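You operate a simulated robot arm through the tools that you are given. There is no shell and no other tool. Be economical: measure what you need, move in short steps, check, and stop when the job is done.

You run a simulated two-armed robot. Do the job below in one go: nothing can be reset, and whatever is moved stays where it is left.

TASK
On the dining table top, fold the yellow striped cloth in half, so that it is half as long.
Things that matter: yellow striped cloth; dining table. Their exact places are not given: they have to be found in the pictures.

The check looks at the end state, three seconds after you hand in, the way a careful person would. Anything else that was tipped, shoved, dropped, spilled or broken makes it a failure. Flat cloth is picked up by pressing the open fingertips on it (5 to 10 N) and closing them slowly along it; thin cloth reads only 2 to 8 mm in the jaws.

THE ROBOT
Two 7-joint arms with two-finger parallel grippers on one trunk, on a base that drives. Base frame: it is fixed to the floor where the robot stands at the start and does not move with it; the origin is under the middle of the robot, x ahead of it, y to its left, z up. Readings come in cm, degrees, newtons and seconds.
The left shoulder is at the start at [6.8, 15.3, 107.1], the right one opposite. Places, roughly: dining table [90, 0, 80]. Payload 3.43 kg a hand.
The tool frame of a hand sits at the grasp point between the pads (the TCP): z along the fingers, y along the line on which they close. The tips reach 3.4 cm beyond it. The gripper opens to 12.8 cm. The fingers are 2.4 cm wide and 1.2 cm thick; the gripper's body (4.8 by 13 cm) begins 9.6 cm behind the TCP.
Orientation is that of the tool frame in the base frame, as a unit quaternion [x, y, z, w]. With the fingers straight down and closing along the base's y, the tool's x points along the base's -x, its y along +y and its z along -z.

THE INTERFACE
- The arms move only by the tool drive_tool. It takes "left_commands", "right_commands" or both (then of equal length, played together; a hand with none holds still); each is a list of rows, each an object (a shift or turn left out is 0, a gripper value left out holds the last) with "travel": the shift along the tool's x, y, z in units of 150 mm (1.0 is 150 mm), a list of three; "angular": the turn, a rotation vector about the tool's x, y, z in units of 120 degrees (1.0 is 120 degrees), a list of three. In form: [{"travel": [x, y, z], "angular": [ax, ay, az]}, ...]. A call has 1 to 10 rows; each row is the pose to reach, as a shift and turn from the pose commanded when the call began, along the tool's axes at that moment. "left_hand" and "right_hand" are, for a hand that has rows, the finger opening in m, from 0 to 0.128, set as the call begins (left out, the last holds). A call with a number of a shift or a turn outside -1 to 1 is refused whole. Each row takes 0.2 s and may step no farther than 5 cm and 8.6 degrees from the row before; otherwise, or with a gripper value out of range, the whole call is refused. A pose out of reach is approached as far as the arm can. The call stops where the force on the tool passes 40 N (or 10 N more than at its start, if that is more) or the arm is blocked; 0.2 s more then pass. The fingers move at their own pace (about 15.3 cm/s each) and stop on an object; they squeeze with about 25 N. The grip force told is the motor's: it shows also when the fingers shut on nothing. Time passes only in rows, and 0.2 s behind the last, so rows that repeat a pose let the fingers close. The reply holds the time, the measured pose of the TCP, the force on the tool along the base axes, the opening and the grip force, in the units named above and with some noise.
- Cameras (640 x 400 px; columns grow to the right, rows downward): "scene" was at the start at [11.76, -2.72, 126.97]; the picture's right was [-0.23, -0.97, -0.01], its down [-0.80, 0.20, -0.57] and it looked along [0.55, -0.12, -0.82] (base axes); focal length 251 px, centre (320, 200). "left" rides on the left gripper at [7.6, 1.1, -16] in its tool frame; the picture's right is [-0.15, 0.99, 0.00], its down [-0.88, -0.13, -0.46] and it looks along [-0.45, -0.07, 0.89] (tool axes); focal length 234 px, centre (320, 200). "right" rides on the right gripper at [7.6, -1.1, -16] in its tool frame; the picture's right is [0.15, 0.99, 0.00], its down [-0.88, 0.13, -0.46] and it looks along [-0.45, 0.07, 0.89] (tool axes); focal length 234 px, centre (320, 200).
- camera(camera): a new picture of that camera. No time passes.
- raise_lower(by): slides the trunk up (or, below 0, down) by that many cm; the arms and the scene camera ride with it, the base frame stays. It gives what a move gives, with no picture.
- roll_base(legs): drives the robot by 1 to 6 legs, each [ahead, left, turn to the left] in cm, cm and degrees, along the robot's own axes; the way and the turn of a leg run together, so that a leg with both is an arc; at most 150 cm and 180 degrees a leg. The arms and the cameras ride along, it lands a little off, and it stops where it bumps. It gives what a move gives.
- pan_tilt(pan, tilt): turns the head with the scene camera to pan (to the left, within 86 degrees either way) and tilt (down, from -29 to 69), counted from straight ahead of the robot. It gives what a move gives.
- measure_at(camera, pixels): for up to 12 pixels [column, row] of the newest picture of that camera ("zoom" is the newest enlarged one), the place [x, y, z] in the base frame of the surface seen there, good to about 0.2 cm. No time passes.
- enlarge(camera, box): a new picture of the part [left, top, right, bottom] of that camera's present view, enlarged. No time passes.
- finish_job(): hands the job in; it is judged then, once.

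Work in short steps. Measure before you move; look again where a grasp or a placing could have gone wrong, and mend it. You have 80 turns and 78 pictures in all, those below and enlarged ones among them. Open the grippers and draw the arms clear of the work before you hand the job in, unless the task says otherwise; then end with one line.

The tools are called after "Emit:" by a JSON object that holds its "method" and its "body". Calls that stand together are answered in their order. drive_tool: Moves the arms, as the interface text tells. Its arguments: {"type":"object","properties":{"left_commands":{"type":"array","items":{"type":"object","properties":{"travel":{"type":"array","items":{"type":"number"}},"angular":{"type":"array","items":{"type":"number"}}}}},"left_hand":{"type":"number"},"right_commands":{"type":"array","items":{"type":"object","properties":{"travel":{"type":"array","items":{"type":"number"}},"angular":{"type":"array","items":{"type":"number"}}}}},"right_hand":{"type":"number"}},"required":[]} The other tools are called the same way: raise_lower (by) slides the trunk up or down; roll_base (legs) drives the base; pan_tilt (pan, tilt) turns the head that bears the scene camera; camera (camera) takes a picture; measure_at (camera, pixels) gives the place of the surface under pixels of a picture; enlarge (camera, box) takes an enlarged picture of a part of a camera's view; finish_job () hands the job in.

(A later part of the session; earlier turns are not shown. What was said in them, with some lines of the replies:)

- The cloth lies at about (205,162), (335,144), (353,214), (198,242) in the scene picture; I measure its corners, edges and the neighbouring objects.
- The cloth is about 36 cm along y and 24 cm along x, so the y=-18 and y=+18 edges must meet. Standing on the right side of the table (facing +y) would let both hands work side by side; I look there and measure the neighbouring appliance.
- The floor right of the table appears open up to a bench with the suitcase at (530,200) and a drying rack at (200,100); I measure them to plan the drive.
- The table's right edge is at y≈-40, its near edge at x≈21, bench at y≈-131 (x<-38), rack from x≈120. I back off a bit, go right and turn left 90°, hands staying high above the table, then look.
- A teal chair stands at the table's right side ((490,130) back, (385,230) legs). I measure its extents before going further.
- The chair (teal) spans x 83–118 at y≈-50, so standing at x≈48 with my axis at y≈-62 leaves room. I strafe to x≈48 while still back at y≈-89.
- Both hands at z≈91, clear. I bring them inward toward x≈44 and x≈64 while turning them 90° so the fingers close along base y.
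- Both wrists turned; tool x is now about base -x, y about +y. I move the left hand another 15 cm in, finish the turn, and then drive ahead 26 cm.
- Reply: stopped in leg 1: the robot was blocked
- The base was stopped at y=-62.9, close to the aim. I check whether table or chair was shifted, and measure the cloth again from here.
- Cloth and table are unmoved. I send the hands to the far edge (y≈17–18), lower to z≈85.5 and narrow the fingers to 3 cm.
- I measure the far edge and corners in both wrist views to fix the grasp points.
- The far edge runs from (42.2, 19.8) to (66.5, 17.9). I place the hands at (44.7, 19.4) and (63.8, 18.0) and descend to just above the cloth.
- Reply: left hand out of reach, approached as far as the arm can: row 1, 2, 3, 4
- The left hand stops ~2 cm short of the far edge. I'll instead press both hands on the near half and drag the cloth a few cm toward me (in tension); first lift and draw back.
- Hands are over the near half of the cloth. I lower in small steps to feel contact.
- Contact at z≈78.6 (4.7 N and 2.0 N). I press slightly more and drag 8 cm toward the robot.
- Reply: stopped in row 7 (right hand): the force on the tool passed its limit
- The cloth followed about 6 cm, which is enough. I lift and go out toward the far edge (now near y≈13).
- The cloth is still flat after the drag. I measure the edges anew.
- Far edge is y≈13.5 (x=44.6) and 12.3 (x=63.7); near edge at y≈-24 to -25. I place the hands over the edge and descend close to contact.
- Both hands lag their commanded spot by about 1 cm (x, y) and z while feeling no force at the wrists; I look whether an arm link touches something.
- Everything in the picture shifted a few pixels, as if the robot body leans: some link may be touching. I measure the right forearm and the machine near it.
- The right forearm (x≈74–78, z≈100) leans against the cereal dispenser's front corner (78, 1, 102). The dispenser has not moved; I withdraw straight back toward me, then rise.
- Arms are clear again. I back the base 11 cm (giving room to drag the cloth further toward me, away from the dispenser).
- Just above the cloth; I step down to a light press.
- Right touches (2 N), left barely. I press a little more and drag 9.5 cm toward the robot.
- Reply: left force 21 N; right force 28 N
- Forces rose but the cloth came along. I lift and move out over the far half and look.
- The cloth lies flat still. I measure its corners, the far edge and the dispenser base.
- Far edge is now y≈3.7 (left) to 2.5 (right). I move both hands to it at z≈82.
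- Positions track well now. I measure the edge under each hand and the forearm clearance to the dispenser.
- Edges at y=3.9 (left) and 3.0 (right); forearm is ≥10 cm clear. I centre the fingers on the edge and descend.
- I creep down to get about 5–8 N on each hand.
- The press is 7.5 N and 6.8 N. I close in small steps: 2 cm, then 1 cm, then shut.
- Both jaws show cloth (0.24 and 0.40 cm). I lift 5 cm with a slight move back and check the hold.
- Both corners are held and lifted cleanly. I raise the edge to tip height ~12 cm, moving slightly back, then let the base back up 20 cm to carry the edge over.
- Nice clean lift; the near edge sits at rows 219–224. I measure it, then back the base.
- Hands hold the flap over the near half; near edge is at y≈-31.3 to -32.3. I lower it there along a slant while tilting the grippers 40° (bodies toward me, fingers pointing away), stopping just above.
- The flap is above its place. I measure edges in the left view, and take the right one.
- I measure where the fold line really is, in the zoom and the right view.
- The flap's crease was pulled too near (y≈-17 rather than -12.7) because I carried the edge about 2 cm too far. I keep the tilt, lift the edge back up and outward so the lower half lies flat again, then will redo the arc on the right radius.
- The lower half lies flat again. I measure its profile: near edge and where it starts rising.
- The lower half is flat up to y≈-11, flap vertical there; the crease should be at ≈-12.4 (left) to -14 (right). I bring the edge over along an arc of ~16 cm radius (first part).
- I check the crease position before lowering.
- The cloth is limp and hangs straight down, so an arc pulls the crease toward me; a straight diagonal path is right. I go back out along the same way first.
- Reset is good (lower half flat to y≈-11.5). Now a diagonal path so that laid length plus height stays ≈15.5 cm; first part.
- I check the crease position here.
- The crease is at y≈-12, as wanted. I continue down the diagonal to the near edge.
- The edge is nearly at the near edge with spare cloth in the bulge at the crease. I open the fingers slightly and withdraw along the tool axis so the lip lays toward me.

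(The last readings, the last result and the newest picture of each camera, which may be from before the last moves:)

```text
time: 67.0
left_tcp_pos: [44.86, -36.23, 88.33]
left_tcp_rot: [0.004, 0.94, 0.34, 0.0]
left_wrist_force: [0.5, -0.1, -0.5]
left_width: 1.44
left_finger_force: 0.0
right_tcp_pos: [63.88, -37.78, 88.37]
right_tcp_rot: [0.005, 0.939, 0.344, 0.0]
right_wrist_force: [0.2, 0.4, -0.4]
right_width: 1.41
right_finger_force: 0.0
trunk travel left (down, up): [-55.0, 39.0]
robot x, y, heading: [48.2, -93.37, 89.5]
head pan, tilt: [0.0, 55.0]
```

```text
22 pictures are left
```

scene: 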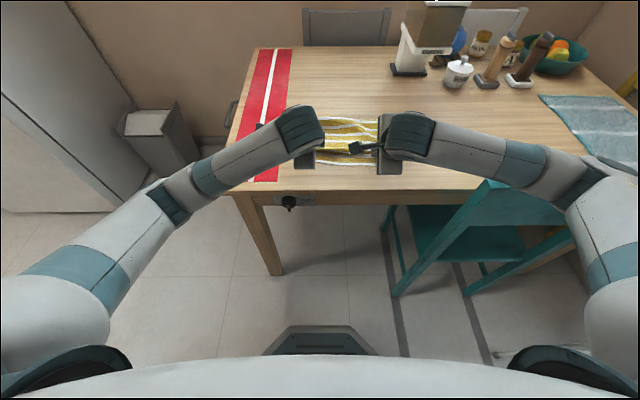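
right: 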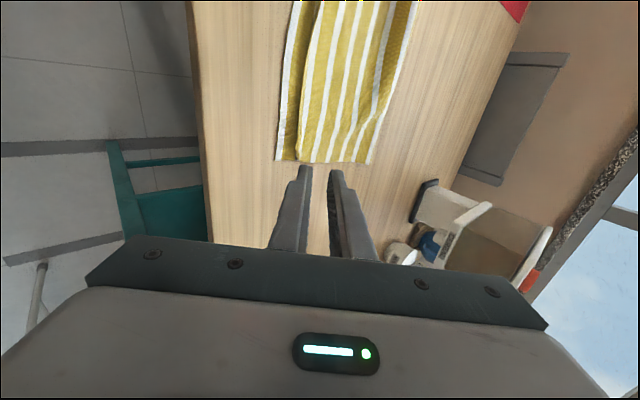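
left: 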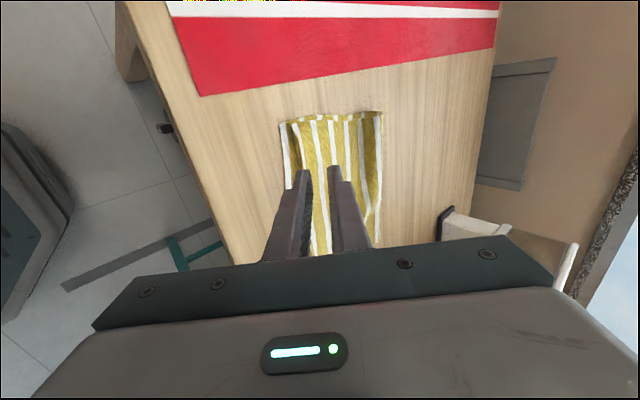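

Released nicely. I back the base 12 cm to see the result freely from the scene camera.

Emit:
{"method": "roll_base", "body": {"legs": [[-12, 0, 0]]}}

Emit:
{"method": "enlarge", "body": {"camera": "scene", "box": [240, 60, 440, 185]}}

```text
time: 68.2
left_tcp_pos: [44.79, -48.48, 88.33]
left_tcp_rot: [0.004, 0.94, 0.34, 0.0]
left_wrist_force: [0.2, -0.8, 0.1]
left_width: 1.38
left_finger_force: 0.0
right_tcp_pos: [63.64, -49.86, 88.39]
right_tcp_rot: [0.004, 0.939, 0.344, 0.001]
right_wrist_force: [-0.2, 0.2, 0.2]
right_width: 1.42
right_finger_force: 0.0
trunk travel left (down, up): [-55.0, 39.0]
robot x, y, heading: [48.19, -105.88, 89.6]
head pan, tilt: [0.0, 55.0]
```

```text
3.20 times, centred on (340, 122) of scene
```

zoom: 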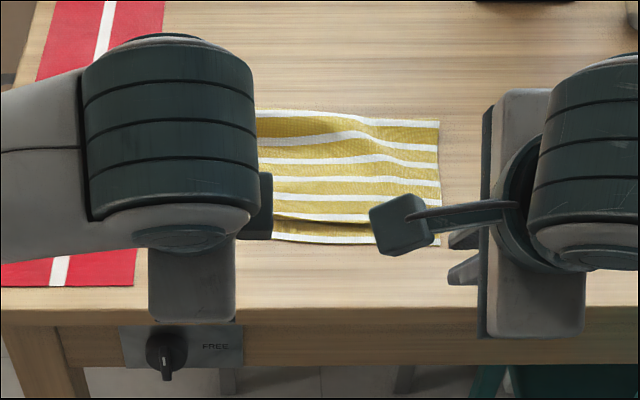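

I take the wrist views from here to measure the flap edge and bulge.

Emit:
{"method": "camera", "body": {"camera": "left"}}

Emit:
{"method": "enlarge", "body": {"camera": "right", "box": [260, 0, 580, 200]}}

Emit:
{"method": "measure_at", "body": {"camera": "zoom", "pixels": [[320, 200], [200, 160]]}}

```text
20 pictures are left
```

left: 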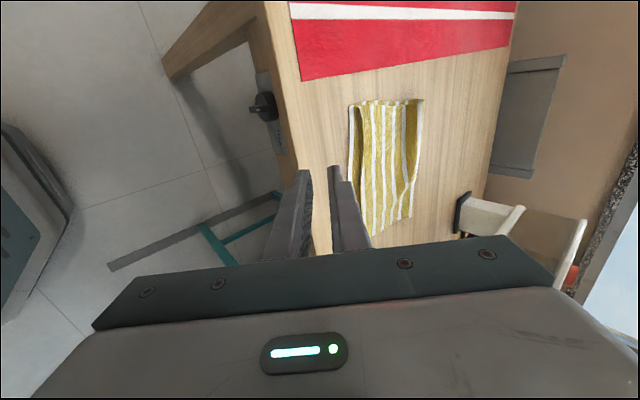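

```text
2.00 times, centred on (420, 100) of right
```

zoom: 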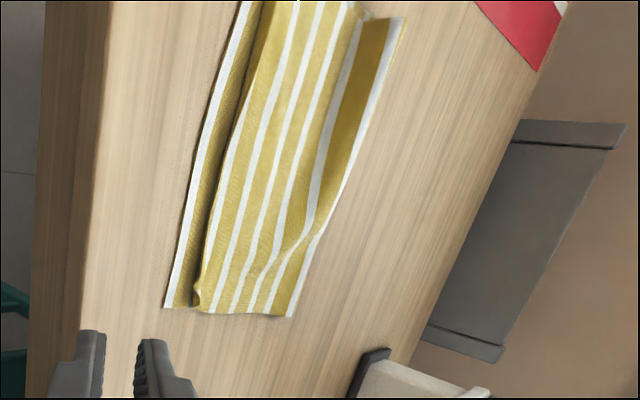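

```text
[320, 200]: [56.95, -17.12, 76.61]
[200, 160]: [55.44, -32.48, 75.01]
```

I measure the flap's edge, the near edge and the crease in this zoom.

Emit:
{"method": "measure_at", "body": {"camera": "zoom", "pixels": [[170, 305], [198, 160], [235, 20], [203, 295], [212, 240], [238, 130], [265, 20], [290, 315], [312, 245], [345, 170], [395, 30], [285, 240]]}}

Emit:
{"method": "enlarge", "body": {"camera": "left", "box": [320, 80, 448, 240]}}

```text
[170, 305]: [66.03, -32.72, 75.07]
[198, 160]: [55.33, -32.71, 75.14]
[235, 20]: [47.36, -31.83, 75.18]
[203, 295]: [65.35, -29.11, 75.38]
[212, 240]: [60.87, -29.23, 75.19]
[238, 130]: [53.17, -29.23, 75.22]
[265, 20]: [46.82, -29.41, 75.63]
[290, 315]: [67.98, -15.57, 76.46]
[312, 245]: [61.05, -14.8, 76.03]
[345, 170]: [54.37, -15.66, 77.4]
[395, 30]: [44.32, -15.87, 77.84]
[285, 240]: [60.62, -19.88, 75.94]
```

```text
2.50 times, centred on (384, 160) of left
```

zoom: 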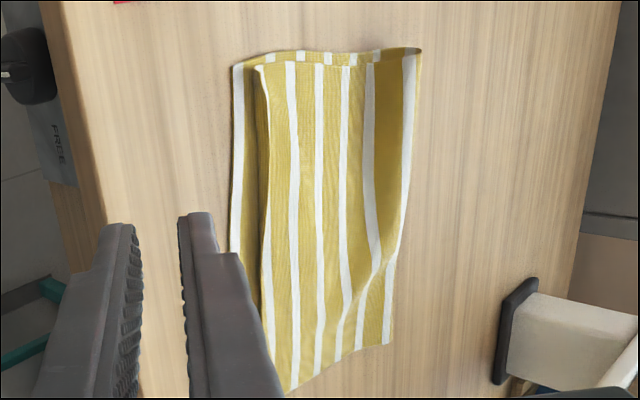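

The flap's edge ends at y≈-29.3, some 2–3 cm short, and its outer ~2 cm seems tucked or curled. I look closer.

Emit:
{"method": "enlarge", "body": {"camera": "left", "box": [340, 95, 400, 170]}}

Emit:
{"method": "enlarge", "body": {"camera": "right", "box": [335, 90, 435, 165]}}

```text
5.33 times, centred on (370, 132) of left
```

zoom: 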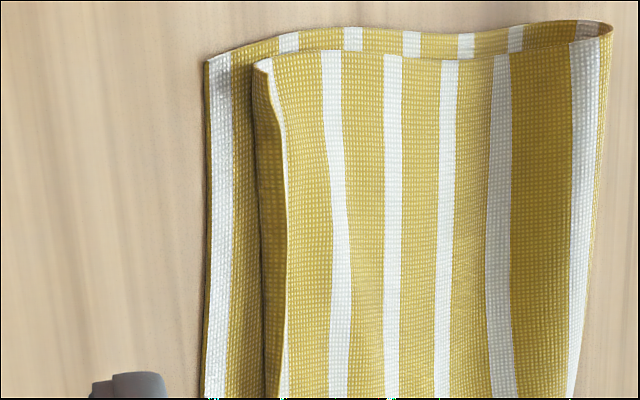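

```text
5.33 times, centred on (385, 128) of right
```

zoom: 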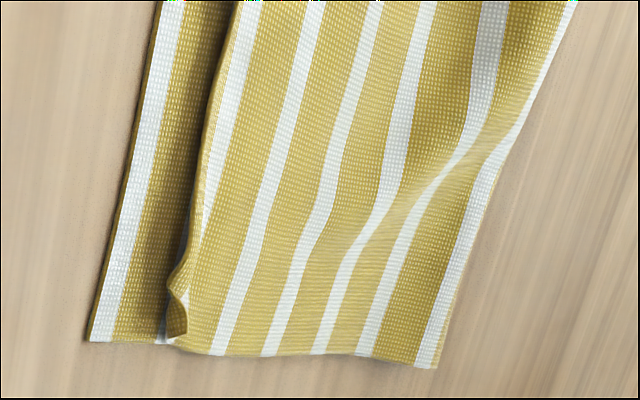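

The flap ends at y≈-29.3 with a small drooping hem, 2–3 cm short of the near edge, and there is slack in the crease bulge. I'll re-pinch the raised hem, draw it out to the near edge, then flatten. First move in and bring the hands vertical above it.

Emit:
{"method": "roll_base", "body": {"legs": [[10, 0, 0.4]]}}

Emit:
{"method": "drive_tool", "body": {"left_commands": [{"travel": [0, 0.03, 0.11], "angular": [0.055, 0, 0]}, {"travel": [0, 0.06, 0.22], "angular": [0.11, 0, 0]}, {"travel": [0, 0.1, 0.34], "angular": [0.165, 0, 0]}, {"travel": [0, 0.13, 0.46], "angular": [0.22, 0, 0]}, {"travel": [0, 0.16, 0.58], "angular": [0.275, 0, 0]}, {"travel": [0, 0.2, 0.7], "angular": [0.333, 0, 0]}, {"travel": [0, 0.2, 0.7], "angular": [0.333, 0, 0]}], "right_commands": [{"travel": [0, 0.04, 0.13], "angular": [0.055, 0, 0]}, {"travel": [0, 0.08, 0.26], "angular": [0.11, 0, 0]}, {"travel": [0, 0.13, 0.39], "angular": [0.165, 0, 0]}, {"travel": [0, 0.18, 0.52], "angular": [0.22, 0, 0]}, {"travel": [0, 0.23, 0.65], "angular": [0.275, 0, 0]}, {"travel": [0, 0.277, 0.78], "angular": [0.335, 0, 0]}, {"travel": [0, 0.277, 0.78], "angular": [0.335, 0, 0]}], "left_hand": 0.026, "right_hand": 0.026}}

Emit:
{"method": "camera", "body": {"camera": "left"}}

Emit:
{"method": "camera", "body": {"camera": "right"}}

```text
time: 69.4
left_tcp_pos: [44.11, -37.9, 88.25]
left_tcp_rot: [-0.003, 0.941, 0.339, -0.002]
left_wrist_force: [-0.6, 0.5, 0.1]
left_width: 1.37
left_finger_force: 0.1
right_tcp_pos: [62.96, -39.05, 88.28]
right_tcp_rot: [-0.001, 0.939, 0.343, 0.0]
right_wrist_force: [0.5, -0.3, -0.9]
right_width: 1.4
right_finger_force: 0.0
trunk travel left (down, up): [-55.0, 39.0]
robot x, y, heading: [47.97, -95.18, 90.2]
head pan, tilt: [0.0, 55.0]
```

```text
time: 71.0
left_tcp_pos: [44.35, -28.99, 82.24]
left_tcp_rot: [-0.002, 1.0, -0.002, -0.001]
left_wrist_force: [-0.2, -0.3, -1.0]
left_width: 2.6
left_finger_force: 0.1
right_tcp_pos: [63.09, -28.42, 82.35]
right_tcp_rot: [-0.001, 1.0, -0.001, -0.001]
right_wrist_force: [-0.2, 0.5, -0.2]
right_width: 2.61
right_finger_force: 0.0
trunk travel left (down, up): [-55.0, 39.0]
robot x, y, heading: [47.92, -94.88, 90.1]
head pan, tilt: [0.0, 55.0]
```

```text
15 pictures are left
```

left: 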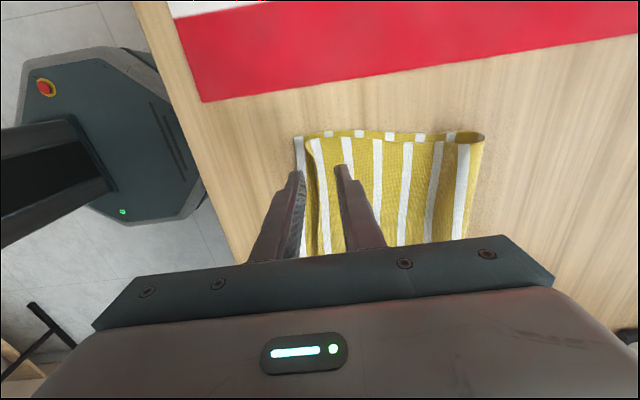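

```text
14 pictures are left
```

right: 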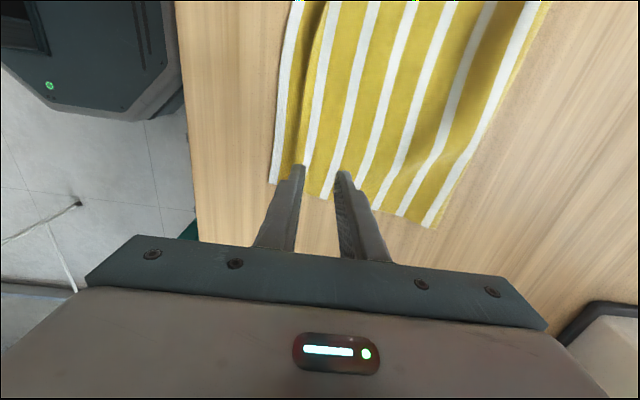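

I measure the flap hem and near edge under both hands.

Emit:
{"method": "measure_at", "body": {"camera": "left", "pixels": [[307, 138], [308, 150], [310, 175], [296, 140], [299, 170], [478, 140], [470, 180]]}}

Emit:
{"method": "measure_at", "body": {"camera": "right", "pixels": [[301, 160], [307, 120], [318, 60], [272, 182], [280, 120], [428, 225]]}}

```text
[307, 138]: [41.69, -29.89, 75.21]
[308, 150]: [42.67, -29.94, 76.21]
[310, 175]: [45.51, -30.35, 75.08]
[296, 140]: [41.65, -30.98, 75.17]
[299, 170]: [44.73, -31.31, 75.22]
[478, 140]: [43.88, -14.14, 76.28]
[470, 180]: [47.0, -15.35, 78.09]
```

```text
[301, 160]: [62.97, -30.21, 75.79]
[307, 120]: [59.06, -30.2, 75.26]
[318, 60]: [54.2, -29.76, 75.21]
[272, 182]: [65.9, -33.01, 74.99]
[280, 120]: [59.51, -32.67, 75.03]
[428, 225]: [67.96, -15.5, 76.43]
```

The hem is actually lying outward; it is only 1.1 cm (left) and 2.6 cm (right) short. I press lightly on the flap just inside its edge and slide it toward me by those amounts.

Emit:
{"method": "drive_tool", "body": {"left_commands": [{"travel": [0, 0.107, 0.08]}, {"travel": [0, 0.107, 0.16]}, {"travel": [0, 0.107, 0.21]}, {"travel": [0, 0.107, 0.22]}], "right_commands": [{"travel": [0, 0.055, 0.08]}, {"travel": [0, 0.055, 0.16]}, {"travel": [0, 0.055, 0.21]}, {"travel": [0, 0.055, 0.22]}], "left_hand": 0.01, "right_hand": 0.01}}

Emit:
{"method": "drive_tool", "body": {"left_commands": [{"travel": [0, 0, 0.01]}, {"travel": [0, 0, 0.017]}], "right_commands": [{"travel": [0, 0, 0.01]}, {"travel": [0, 0, 0.017]}]}}

```text
time: 72.0
left_tcp_pos: [44.07, -27.39, 78.78]
left_tcp_rot: [-0.002, 1.0, -0.002, -0.001]
left_wrist_force: [-0.8, -0.2, 0.6]
left_width: 1.01
left_finger_force: 0.2
right_tcp_pos: [62.88, -27.63, 78.75]
right_tcp_rot: [-0.001, 1.0, 0.0, 0.0]
right_wrist_force: [0.0, 0.7, -0.3]
right_width: 1.01
right_finger_force: 0.0
trunk travel left (down, up): [-55.0, 39.0]
robot x, y, heading: [47.64, -94.76, 90.2]
head pan, tilt: [0.0, 55.0]
```

```text
time: 72.6
left_tcp_pos: [44.04, -27.38, 78.75]
left_tcp_rot: [-0.003, 1.0, 0.0, -0.001]
left_wrist_force: [0.3, 1.0, 2.1]
left_width: 1.0
left_finger_force: 0.1
right_tcp_pos: [62.94, -27.57, 78.61]
right_tcp_rot: [-0.001, 1.0, 0.0, -0.001]
right_wrist_force: [-0.6, 0.3, 0.5]
right_width: 0.99
right_finger_force: 0.1
trunk travel left (down, up): [-55.0, 39.0]
robot x, y, heading: [47.74, -95.14, 90.2]
head pan, tilt: [0.0, 55.0]
```

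Light contact; I press a touch more and slide: left 1.2 cm, right 2.7 cm.

Emit:
{"method": "drive_tool", "body": {"left_commands": [{"travel": [0, 0, 0.008]}, {"travel": [0, -0.016, 0.008]}, {"travel": [0, -0.032, 0.008]}, {"travel": [0, -0.048, 0.008]}, {"travel": [0, -0.064, 0.008]}, {"travel": [0, -0.08, 0.008]}, {"travel": [0, -0.085, 0.008]}, {"travel": [0, -0.085, -0.1]}, {"travel": [0, -0.085, -0.3]}], "right_commands": [{"travel": [0, 0, 0.015]}, {"travel": [0, -0.035, 0.015]}, {"travel": [0, -0.07, 0.015]}, {"travel": [0, -0.105, 0.015]}, {"travel": [0, -0.14, 0.015]}, {"travel": [0, -0.17, 0.015]}, {"travel": [0, -0.185, 0.015]}, {"travel": [0, -0.185, -0.1]}, {"travel": [0, -0.185, -0.3]}]}}

Emit:
{"method": "camera", "body": {"camera": "right"}}

Emit:
{"method": "camera", "body": {"camera": "left"}}

```text
time: 74.6
left_tcp_pos: [44.08, -28.62, 83.0]
left_tcp_rot: [-0.004, 1.0, -0.001, 0.0]
left_wrist_force: [0.7, -0.5, -0.1]
left_width: 0.98
left_finger_force: 0.1
right_tcp_pos: [62.95, -30.53, 82.83]
right_tcp_rot: [-0.002, 1.0, -0.001, 0.001]
right_wrist_force: [0.4, 0.5, -0.6]
right_width: 0.98
right_finger_force: 0.1
trunk travel left (down, up): [-55.0, 39.0]
robot x, y, heading: [47.98, -94.92, 90.3]
head pan, tilt: [0.0, 55.0]
```

```text
13 pictures are left
```

right: 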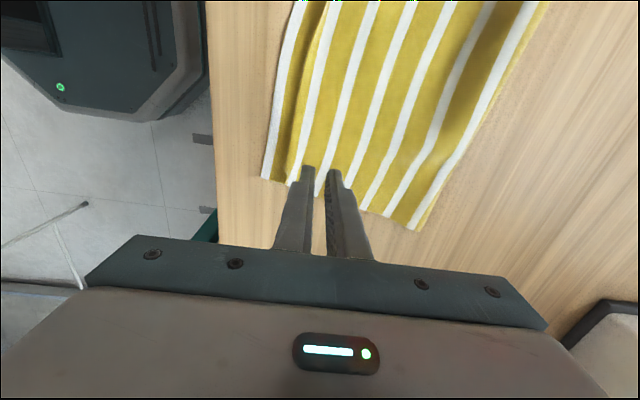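

```text
12 pictures are left
```

left: 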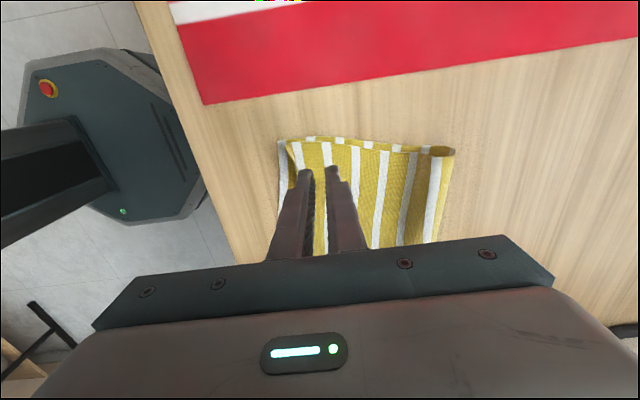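

Emit:
{"method": "measure_at", "body": {"camera": "right", "pixels": [[288, 184], [296, 130], [312, 60], [264, 178], [275, 110], [412, 227], [440, 170]]}}

Emit:
{"method": "measure_at", "body": {"camera": "left", "pixels": [[290, 145], [291, 165], [280, 142], [281, 165], [450, 155], [440, 200], [400, 180]]}}

```text
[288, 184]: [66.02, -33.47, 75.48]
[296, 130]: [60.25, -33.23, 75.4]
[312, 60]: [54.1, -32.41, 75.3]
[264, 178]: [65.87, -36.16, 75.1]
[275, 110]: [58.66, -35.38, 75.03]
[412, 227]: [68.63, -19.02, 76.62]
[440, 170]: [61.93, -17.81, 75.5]
```

```text
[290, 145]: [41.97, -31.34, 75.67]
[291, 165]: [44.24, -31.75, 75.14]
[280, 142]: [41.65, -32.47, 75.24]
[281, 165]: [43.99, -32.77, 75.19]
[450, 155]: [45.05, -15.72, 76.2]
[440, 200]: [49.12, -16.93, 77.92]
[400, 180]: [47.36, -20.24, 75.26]
```

Both layers slid together, so the gap stays small (1.1 cm left, 2.7 cm right) — acceptable. Now I flatten the bulge near the crease by pressing straight down at y≈-20 and then ≈-18.

Emit:
{"method": "drive_tool", "body": {"left_commands": [{"travel": [-0.08, 0.29, -0.05]}, {"travel": [-0.16, 0.573, 0]}, {"travel": [-0.16, 0.573, 0.13]}, {"travel": [-0.16, 0.573, 0.28]}, {"travel": [-0.16, 0.573, 0.28]}, {"travel": [-0.16, 0.573, 0.1]}, {"travel": [-0.16, 0.71, 0.1]}, {"travel": [-0.16, 0.71, 0.28]}, {"travel": [-0.16, 0.71, 0.28]}, {"travel": [-0.16, 0.71, 0]}], "right_commands": [{"travel": [0, 0.29, -0.05]}, {"travel": [0, 0.58, 0]}, {"travel": [0, 0.58, 0.13]}, {"travel": [0, 0.58, 0.27]}, {"travel": [0, 0.58, 0.27]}, {"travel": [0, 0.58, 0.1]}, {"travel": [0, 0.72, 0.1]}, {"travel": [0, 0.72, 0.27]}, {"travel": [0, 0.72, 0.27]}, {"travel": [0, 0.72, 0]}]}}

Emit:
{"method": "camera", "body": {"camera": "left"}}

```text
time: 76.8
left_tcp_pos: [46.34, -18.11, 83.34]
left_tcp_rot: [-0.003, 1.0, 0.0, 0.0]
left_wrist_force: [-0.2, 0.4, -0.5]
left_width: 1.0
left_finger_force: 0.1
right_tcp_pos: [63.05, -20.11, 83.45]
right_tcp_rot: [-0.001, 1.0, 0.002, -0.001]
right_wrist_force: [-0.3, -0.4, 0.5]
right_width: 0.99
right_finger_force: 0.2
trunk travel left (down, up): [-55.0, 39.0]
robot x, y, heading: [47.53, -95.07, 90.3]
head pan, tilt: [0.0, 55.0]
```

```text
11 pictures are left
```

left: 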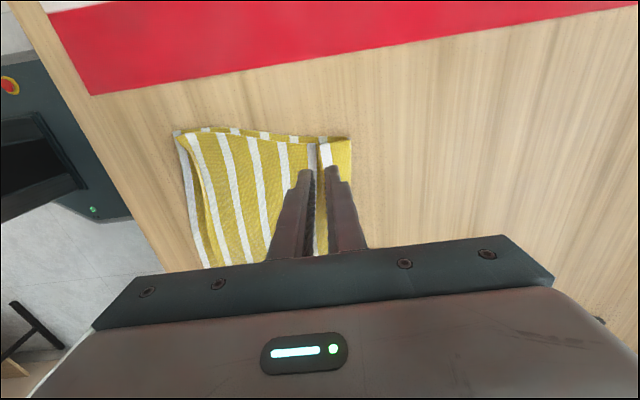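

The bulge is going down. I press once more at the crease (y≈-16 left, -18 right), then draw the right hand back and press the middle with the left.

Emit:
{"method": "drive_tool", "body": {"left_commands": [{"travel": [0, 0.13, 0]}, {"travel": [0, 0.13, 0.15]}, {"travel": [0, 0.13, 0.3]}, {"travel": [0, 0.13, 0.3]}, {"travel": [0, 0.13, 0.1]}, {"travel": [0, 0.05, -0.1]}, {"travel": [0, 0.05, -0.1]}, {"travel": [0, 0.05, -0.1]}, {"travel": [0, 0.05, -0.1]}], "right_commands": [{"travel": [0, 0.12, 0]}, {"travel": [0, 0.12, 0.15]}, {"travel": [0, 0.12, 0.305]}, {"travel": [0, 0.12, 0.305]}, {"travel": [0, 0.12, 0.1]}, {"travel": [0, 0, -0.1]}, {"travel": [0, -0.3, -0.2]}, {"travel": [0, -0.6, -0.2]}, {"travel": [0, -0.9, -0.2]}]}}

Emit:
{"method": "drive_tool", "body": {"left_commands": [{"travel": [-0.25, -0.05, 0]}, {"travel": [-0.53, -0.1, 0.05]}, {"travel": [-0.53, -0.1, 0.25]}, {"travel": [-0.53, -0.1, 0.39]}, {"travel": [-0.53, -0.1, 0.39]}, {"travel": [-0.53, -0.1, 0.15]}, {"travel": [-0.53, 0.08, 0.15]}, {"travel": [-0.53, 0.08, 0.39]}, {"travel": [-0.53, 0.08, 0.39]}, {"travel": [-0.53, 0.08, 0.1]}]}}

Emit:
{"method": "drive_tool", "body": {"left_commands": [{"travel": [0.2, 0, -0.2]}, {"travel": [0.4, -0.25, -0.3]}, {"travel": [0.6, -0.5, -0.3]}, {"travel": [0.8, -0.75, -0.3]}, {"travel": [0.8, -1, -0.3]}]}}

Emit:
{"method": "roll_base", "body": {"legs": [[-20, 0, 0]]}}

Emit:
{"method": "camera", "body": {"camera": "scene"}}

Emit:
{"method": "camera", "body": {"camera": "left"}}

```text
time: 78.8
left_tcp_pos: [46.15, -17.38, 84.63]
left_tcp_rot: [-0.003, 1.0, 0.0, 0.0]
left_wrist_force: [0.5, 0.5, 0.8]
left_width: 1.0
left_finger_force: 0.1
right_tcp_pos: [62.82, -33.28, 86.16]
right_tcp_rot: [-0.001, 1.0, 0.0, -0.001]
right_wrist_force: [-0.2, 0.4, -0.5]
right_width: 1.02
right_finger_force: 0.0
trunk travel left (down, up): [-55.0, 39.0]
robot x, y, heading: [47.71, -95.21, 90.1]
head pan, tilt: [0.0, 55.0]
```

```text
time: 81.0
left_tcp_pos: [53.48, -17.7, 82.98]
left_tcp_rot: [-0.002, 1.0, -0.002, -0.001]
left_wrist_force: [0.6, 0.1, -0.3]
left_width: 1.01
left_finger_force: 0.0
left hand out of reach, approached as far as the arm can: row 7, 8, 9, 10
right_tcp_pos: [62.85, -33.22, 86.14]
right_tcp_rot: [-0.001, 1.0, 0.001, -0.001]
right_wrist_force: [-0.3, 1.5, -0.4]
right_width: 0.99
right_finger_force: 0.0
trunk travel left (down, up): [-55.0, 39.0]
robot x, y, heading: [48.08, -95.4, 90.0]
head pan, tilt: [0.0, 55.0]
```

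```text
refused: row 2 steps farther than a row can; nothing moved
```

```text
time: 82.6
left_tcp_pos: [53.65, -38.26, 83.15]
left_tcp_rot: [-0.002, 1.0, -0.001, -0.001]
left_wrist_force: [0.2, -0.2, 0.2]
left_width: 1.01
left_finger_force: 0.1
right_tcp_pos: [62.94, -54.04, 86.24]
right_tcp_rot: [-0.001, 1.0, 0.001, -0.001]
right_wrist_force: [-0.5, -0.9, -0.3]
right_width: 1.0
right_finger_force: 0.1
trunk travel left (down, up): [-55.0, 39.0]
robot x, y, heading: [47.8, -115.87, 90.1]
head pan, tilt: [0.0, 55.0]
```

```text
10 pictures are left
```

scene: 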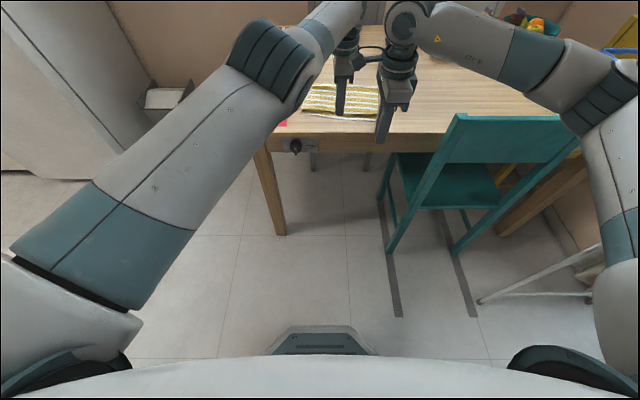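

```text
9 pictures are left
```

left: 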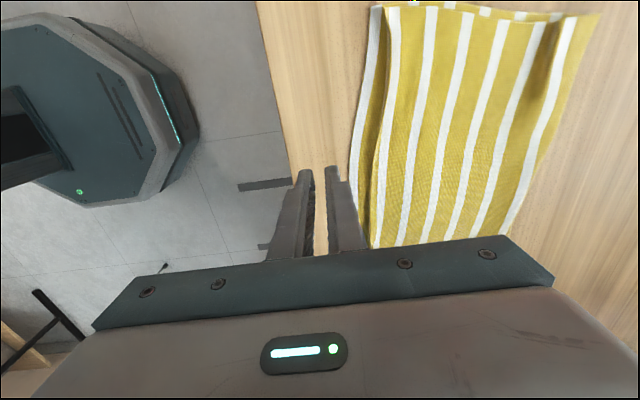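

The fold now looks flat. I measure its outline and height in the left view.

Emit:
{"method": "measure_at", "body": {"camera": "left", "pixels": [[372, 12], [350, 180], [385, 20], [375, 200], [595, 20], [545, 150], [510, 225], [520, 80], [580, 60], [470, 120], [540, 60], [365, 90]]}}

```text
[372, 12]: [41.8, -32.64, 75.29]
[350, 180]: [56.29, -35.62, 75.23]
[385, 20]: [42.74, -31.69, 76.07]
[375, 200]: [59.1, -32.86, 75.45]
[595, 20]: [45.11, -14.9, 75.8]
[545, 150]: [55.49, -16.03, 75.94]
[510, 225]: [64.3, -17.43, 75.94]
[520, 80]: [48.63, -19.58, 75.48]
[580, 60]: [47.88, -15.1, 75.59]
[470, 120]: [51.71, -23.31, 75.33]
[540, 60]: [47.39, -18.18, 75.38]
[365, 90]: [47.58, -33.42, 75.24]
```

Flat, about 18 cm long by 24 wide, edges within 1–2.7 cm. I open the grippers, lift and back away, and take one last look.

Emit:
{"method": "drive_tool", "body": {"left_commands": [{"travel": [0, 0, -0.2]}, {"travel": [0, 0, -0.4]}, {"travel": [0, 0, -0.4]}], "right_commands": [{"travel": [0, 0, -0.15]}, {"travel": [0, 0, -0.3]}, {"travel": [0, 0, -0.3]}], "left_hand": 0.06, "right_hand": 0.06}}

Emit:
{"method": "roll_base", "body": {"legs": [[-18, 0, 0]]}}

Emit:
{"method": "pan_tilt", "body": {"pan": 0, "tilt": 40}}

Emit:
{"method": "camera", "body": {"camera": "scene"}}

```text
time: 83.4
left_tcp_pos: [53.54, -38.53, 89.18]
left_tcp_rot: [-0.001, 1.0, -0.001, -0.001]
left_wrist_force: [0.3, 0.0, -1.2]
left_width: 5.99
left_finger_force: 0.1
right_tcp_pos: [62.9, -53.84, 90.38]
right_tcp_rot: [-0.001, 1.0, 0.0, -0.001]
right_wrist_force: [0.5, -0.2, 0.5]
right_width: 6.01
right_finger_force: 0.0
trunk travel left (down, up): [-55.0, 39.0]
robot x, y, heading: [48.14, -115.86, 90.3]
head pan, tilt: [0.0, 55.0]
```

```text
time: 84.9
left_tcp_pos: [53.79, -56.52, 89.17]
left_tcp_rot: [-0.001, 1.0, -0.001, 0.0]
left_wrist_force: [0.8, 0.0, -0.3]
left_width: 5.98
left_finger_force: 0.0
right_tcp_pos: [63.18, -71.95, 90.52]
right_tcp_rot: [0.001, 1.0, -0.001, -0.001]
right_wrist_force: [0.3, -0.8, -0.7]
right_width: 6.0
right_finger_force: 0.0
trunk travel left (down, up): [-55.0, 39.0]
robot x, y, heading: [47.95, -134.0, 89.9]
head pan, tilt: [0.0, 55.0]
```

```text
time: 85.7
left_tcp_pos: [53.8, -56.5, 89.03]
left_tcp_rot: [-0.001, 1.0, -0.002, 0.0]
left_wrist_force: [-0.6, -0.2, -0.5]
left_width: 5.99
left_finger_force: 0.0
right_tcp_pos: [63.08, -71.94, 90.48]
right_tcp_rot: [0.001, 1.0, 0.0, 0.0]
right_wrist_force: [0.5, 0.0, -0.9]
right_width: 6.01
right_finger_force: 0.1
trunk travel left (down, up): [-55.0, 39.0]
robot x, y, heading: [48.07, -134.07, 89.9]
head pan, tilt: [0.0, 40.0]
```

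```text
8 pictures are left
```

scene: 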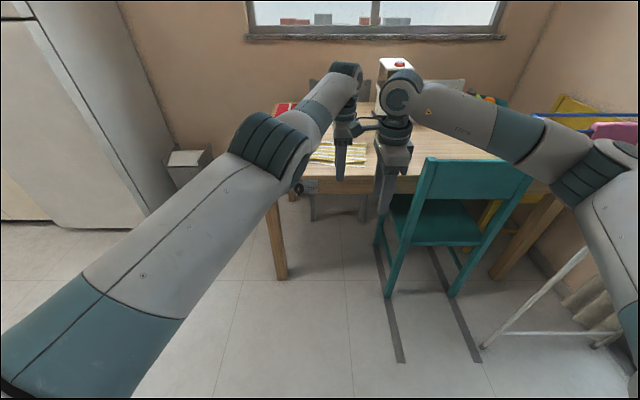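

The cloth lies folded on the table, both hands are open and off the table, and the chair and dispenser stand where they were. I hand in.

Emit:
{"method": "finish_job", "body": {}}

```text
The job is handed in.
```

The yellow striped cloth is folded in half on the dining table. It is now about 18 cm long instead of about 37 cm and lies flat, with its free edges matching to about 1 cm on one side and 2.7 cm on the other. While positioning, my right forearm leaned against the cereal dispenser and the base was stopped once as I drove up to the table. The table and dispenser showed no shift afterwards, and nothing looked tipped or out of place.
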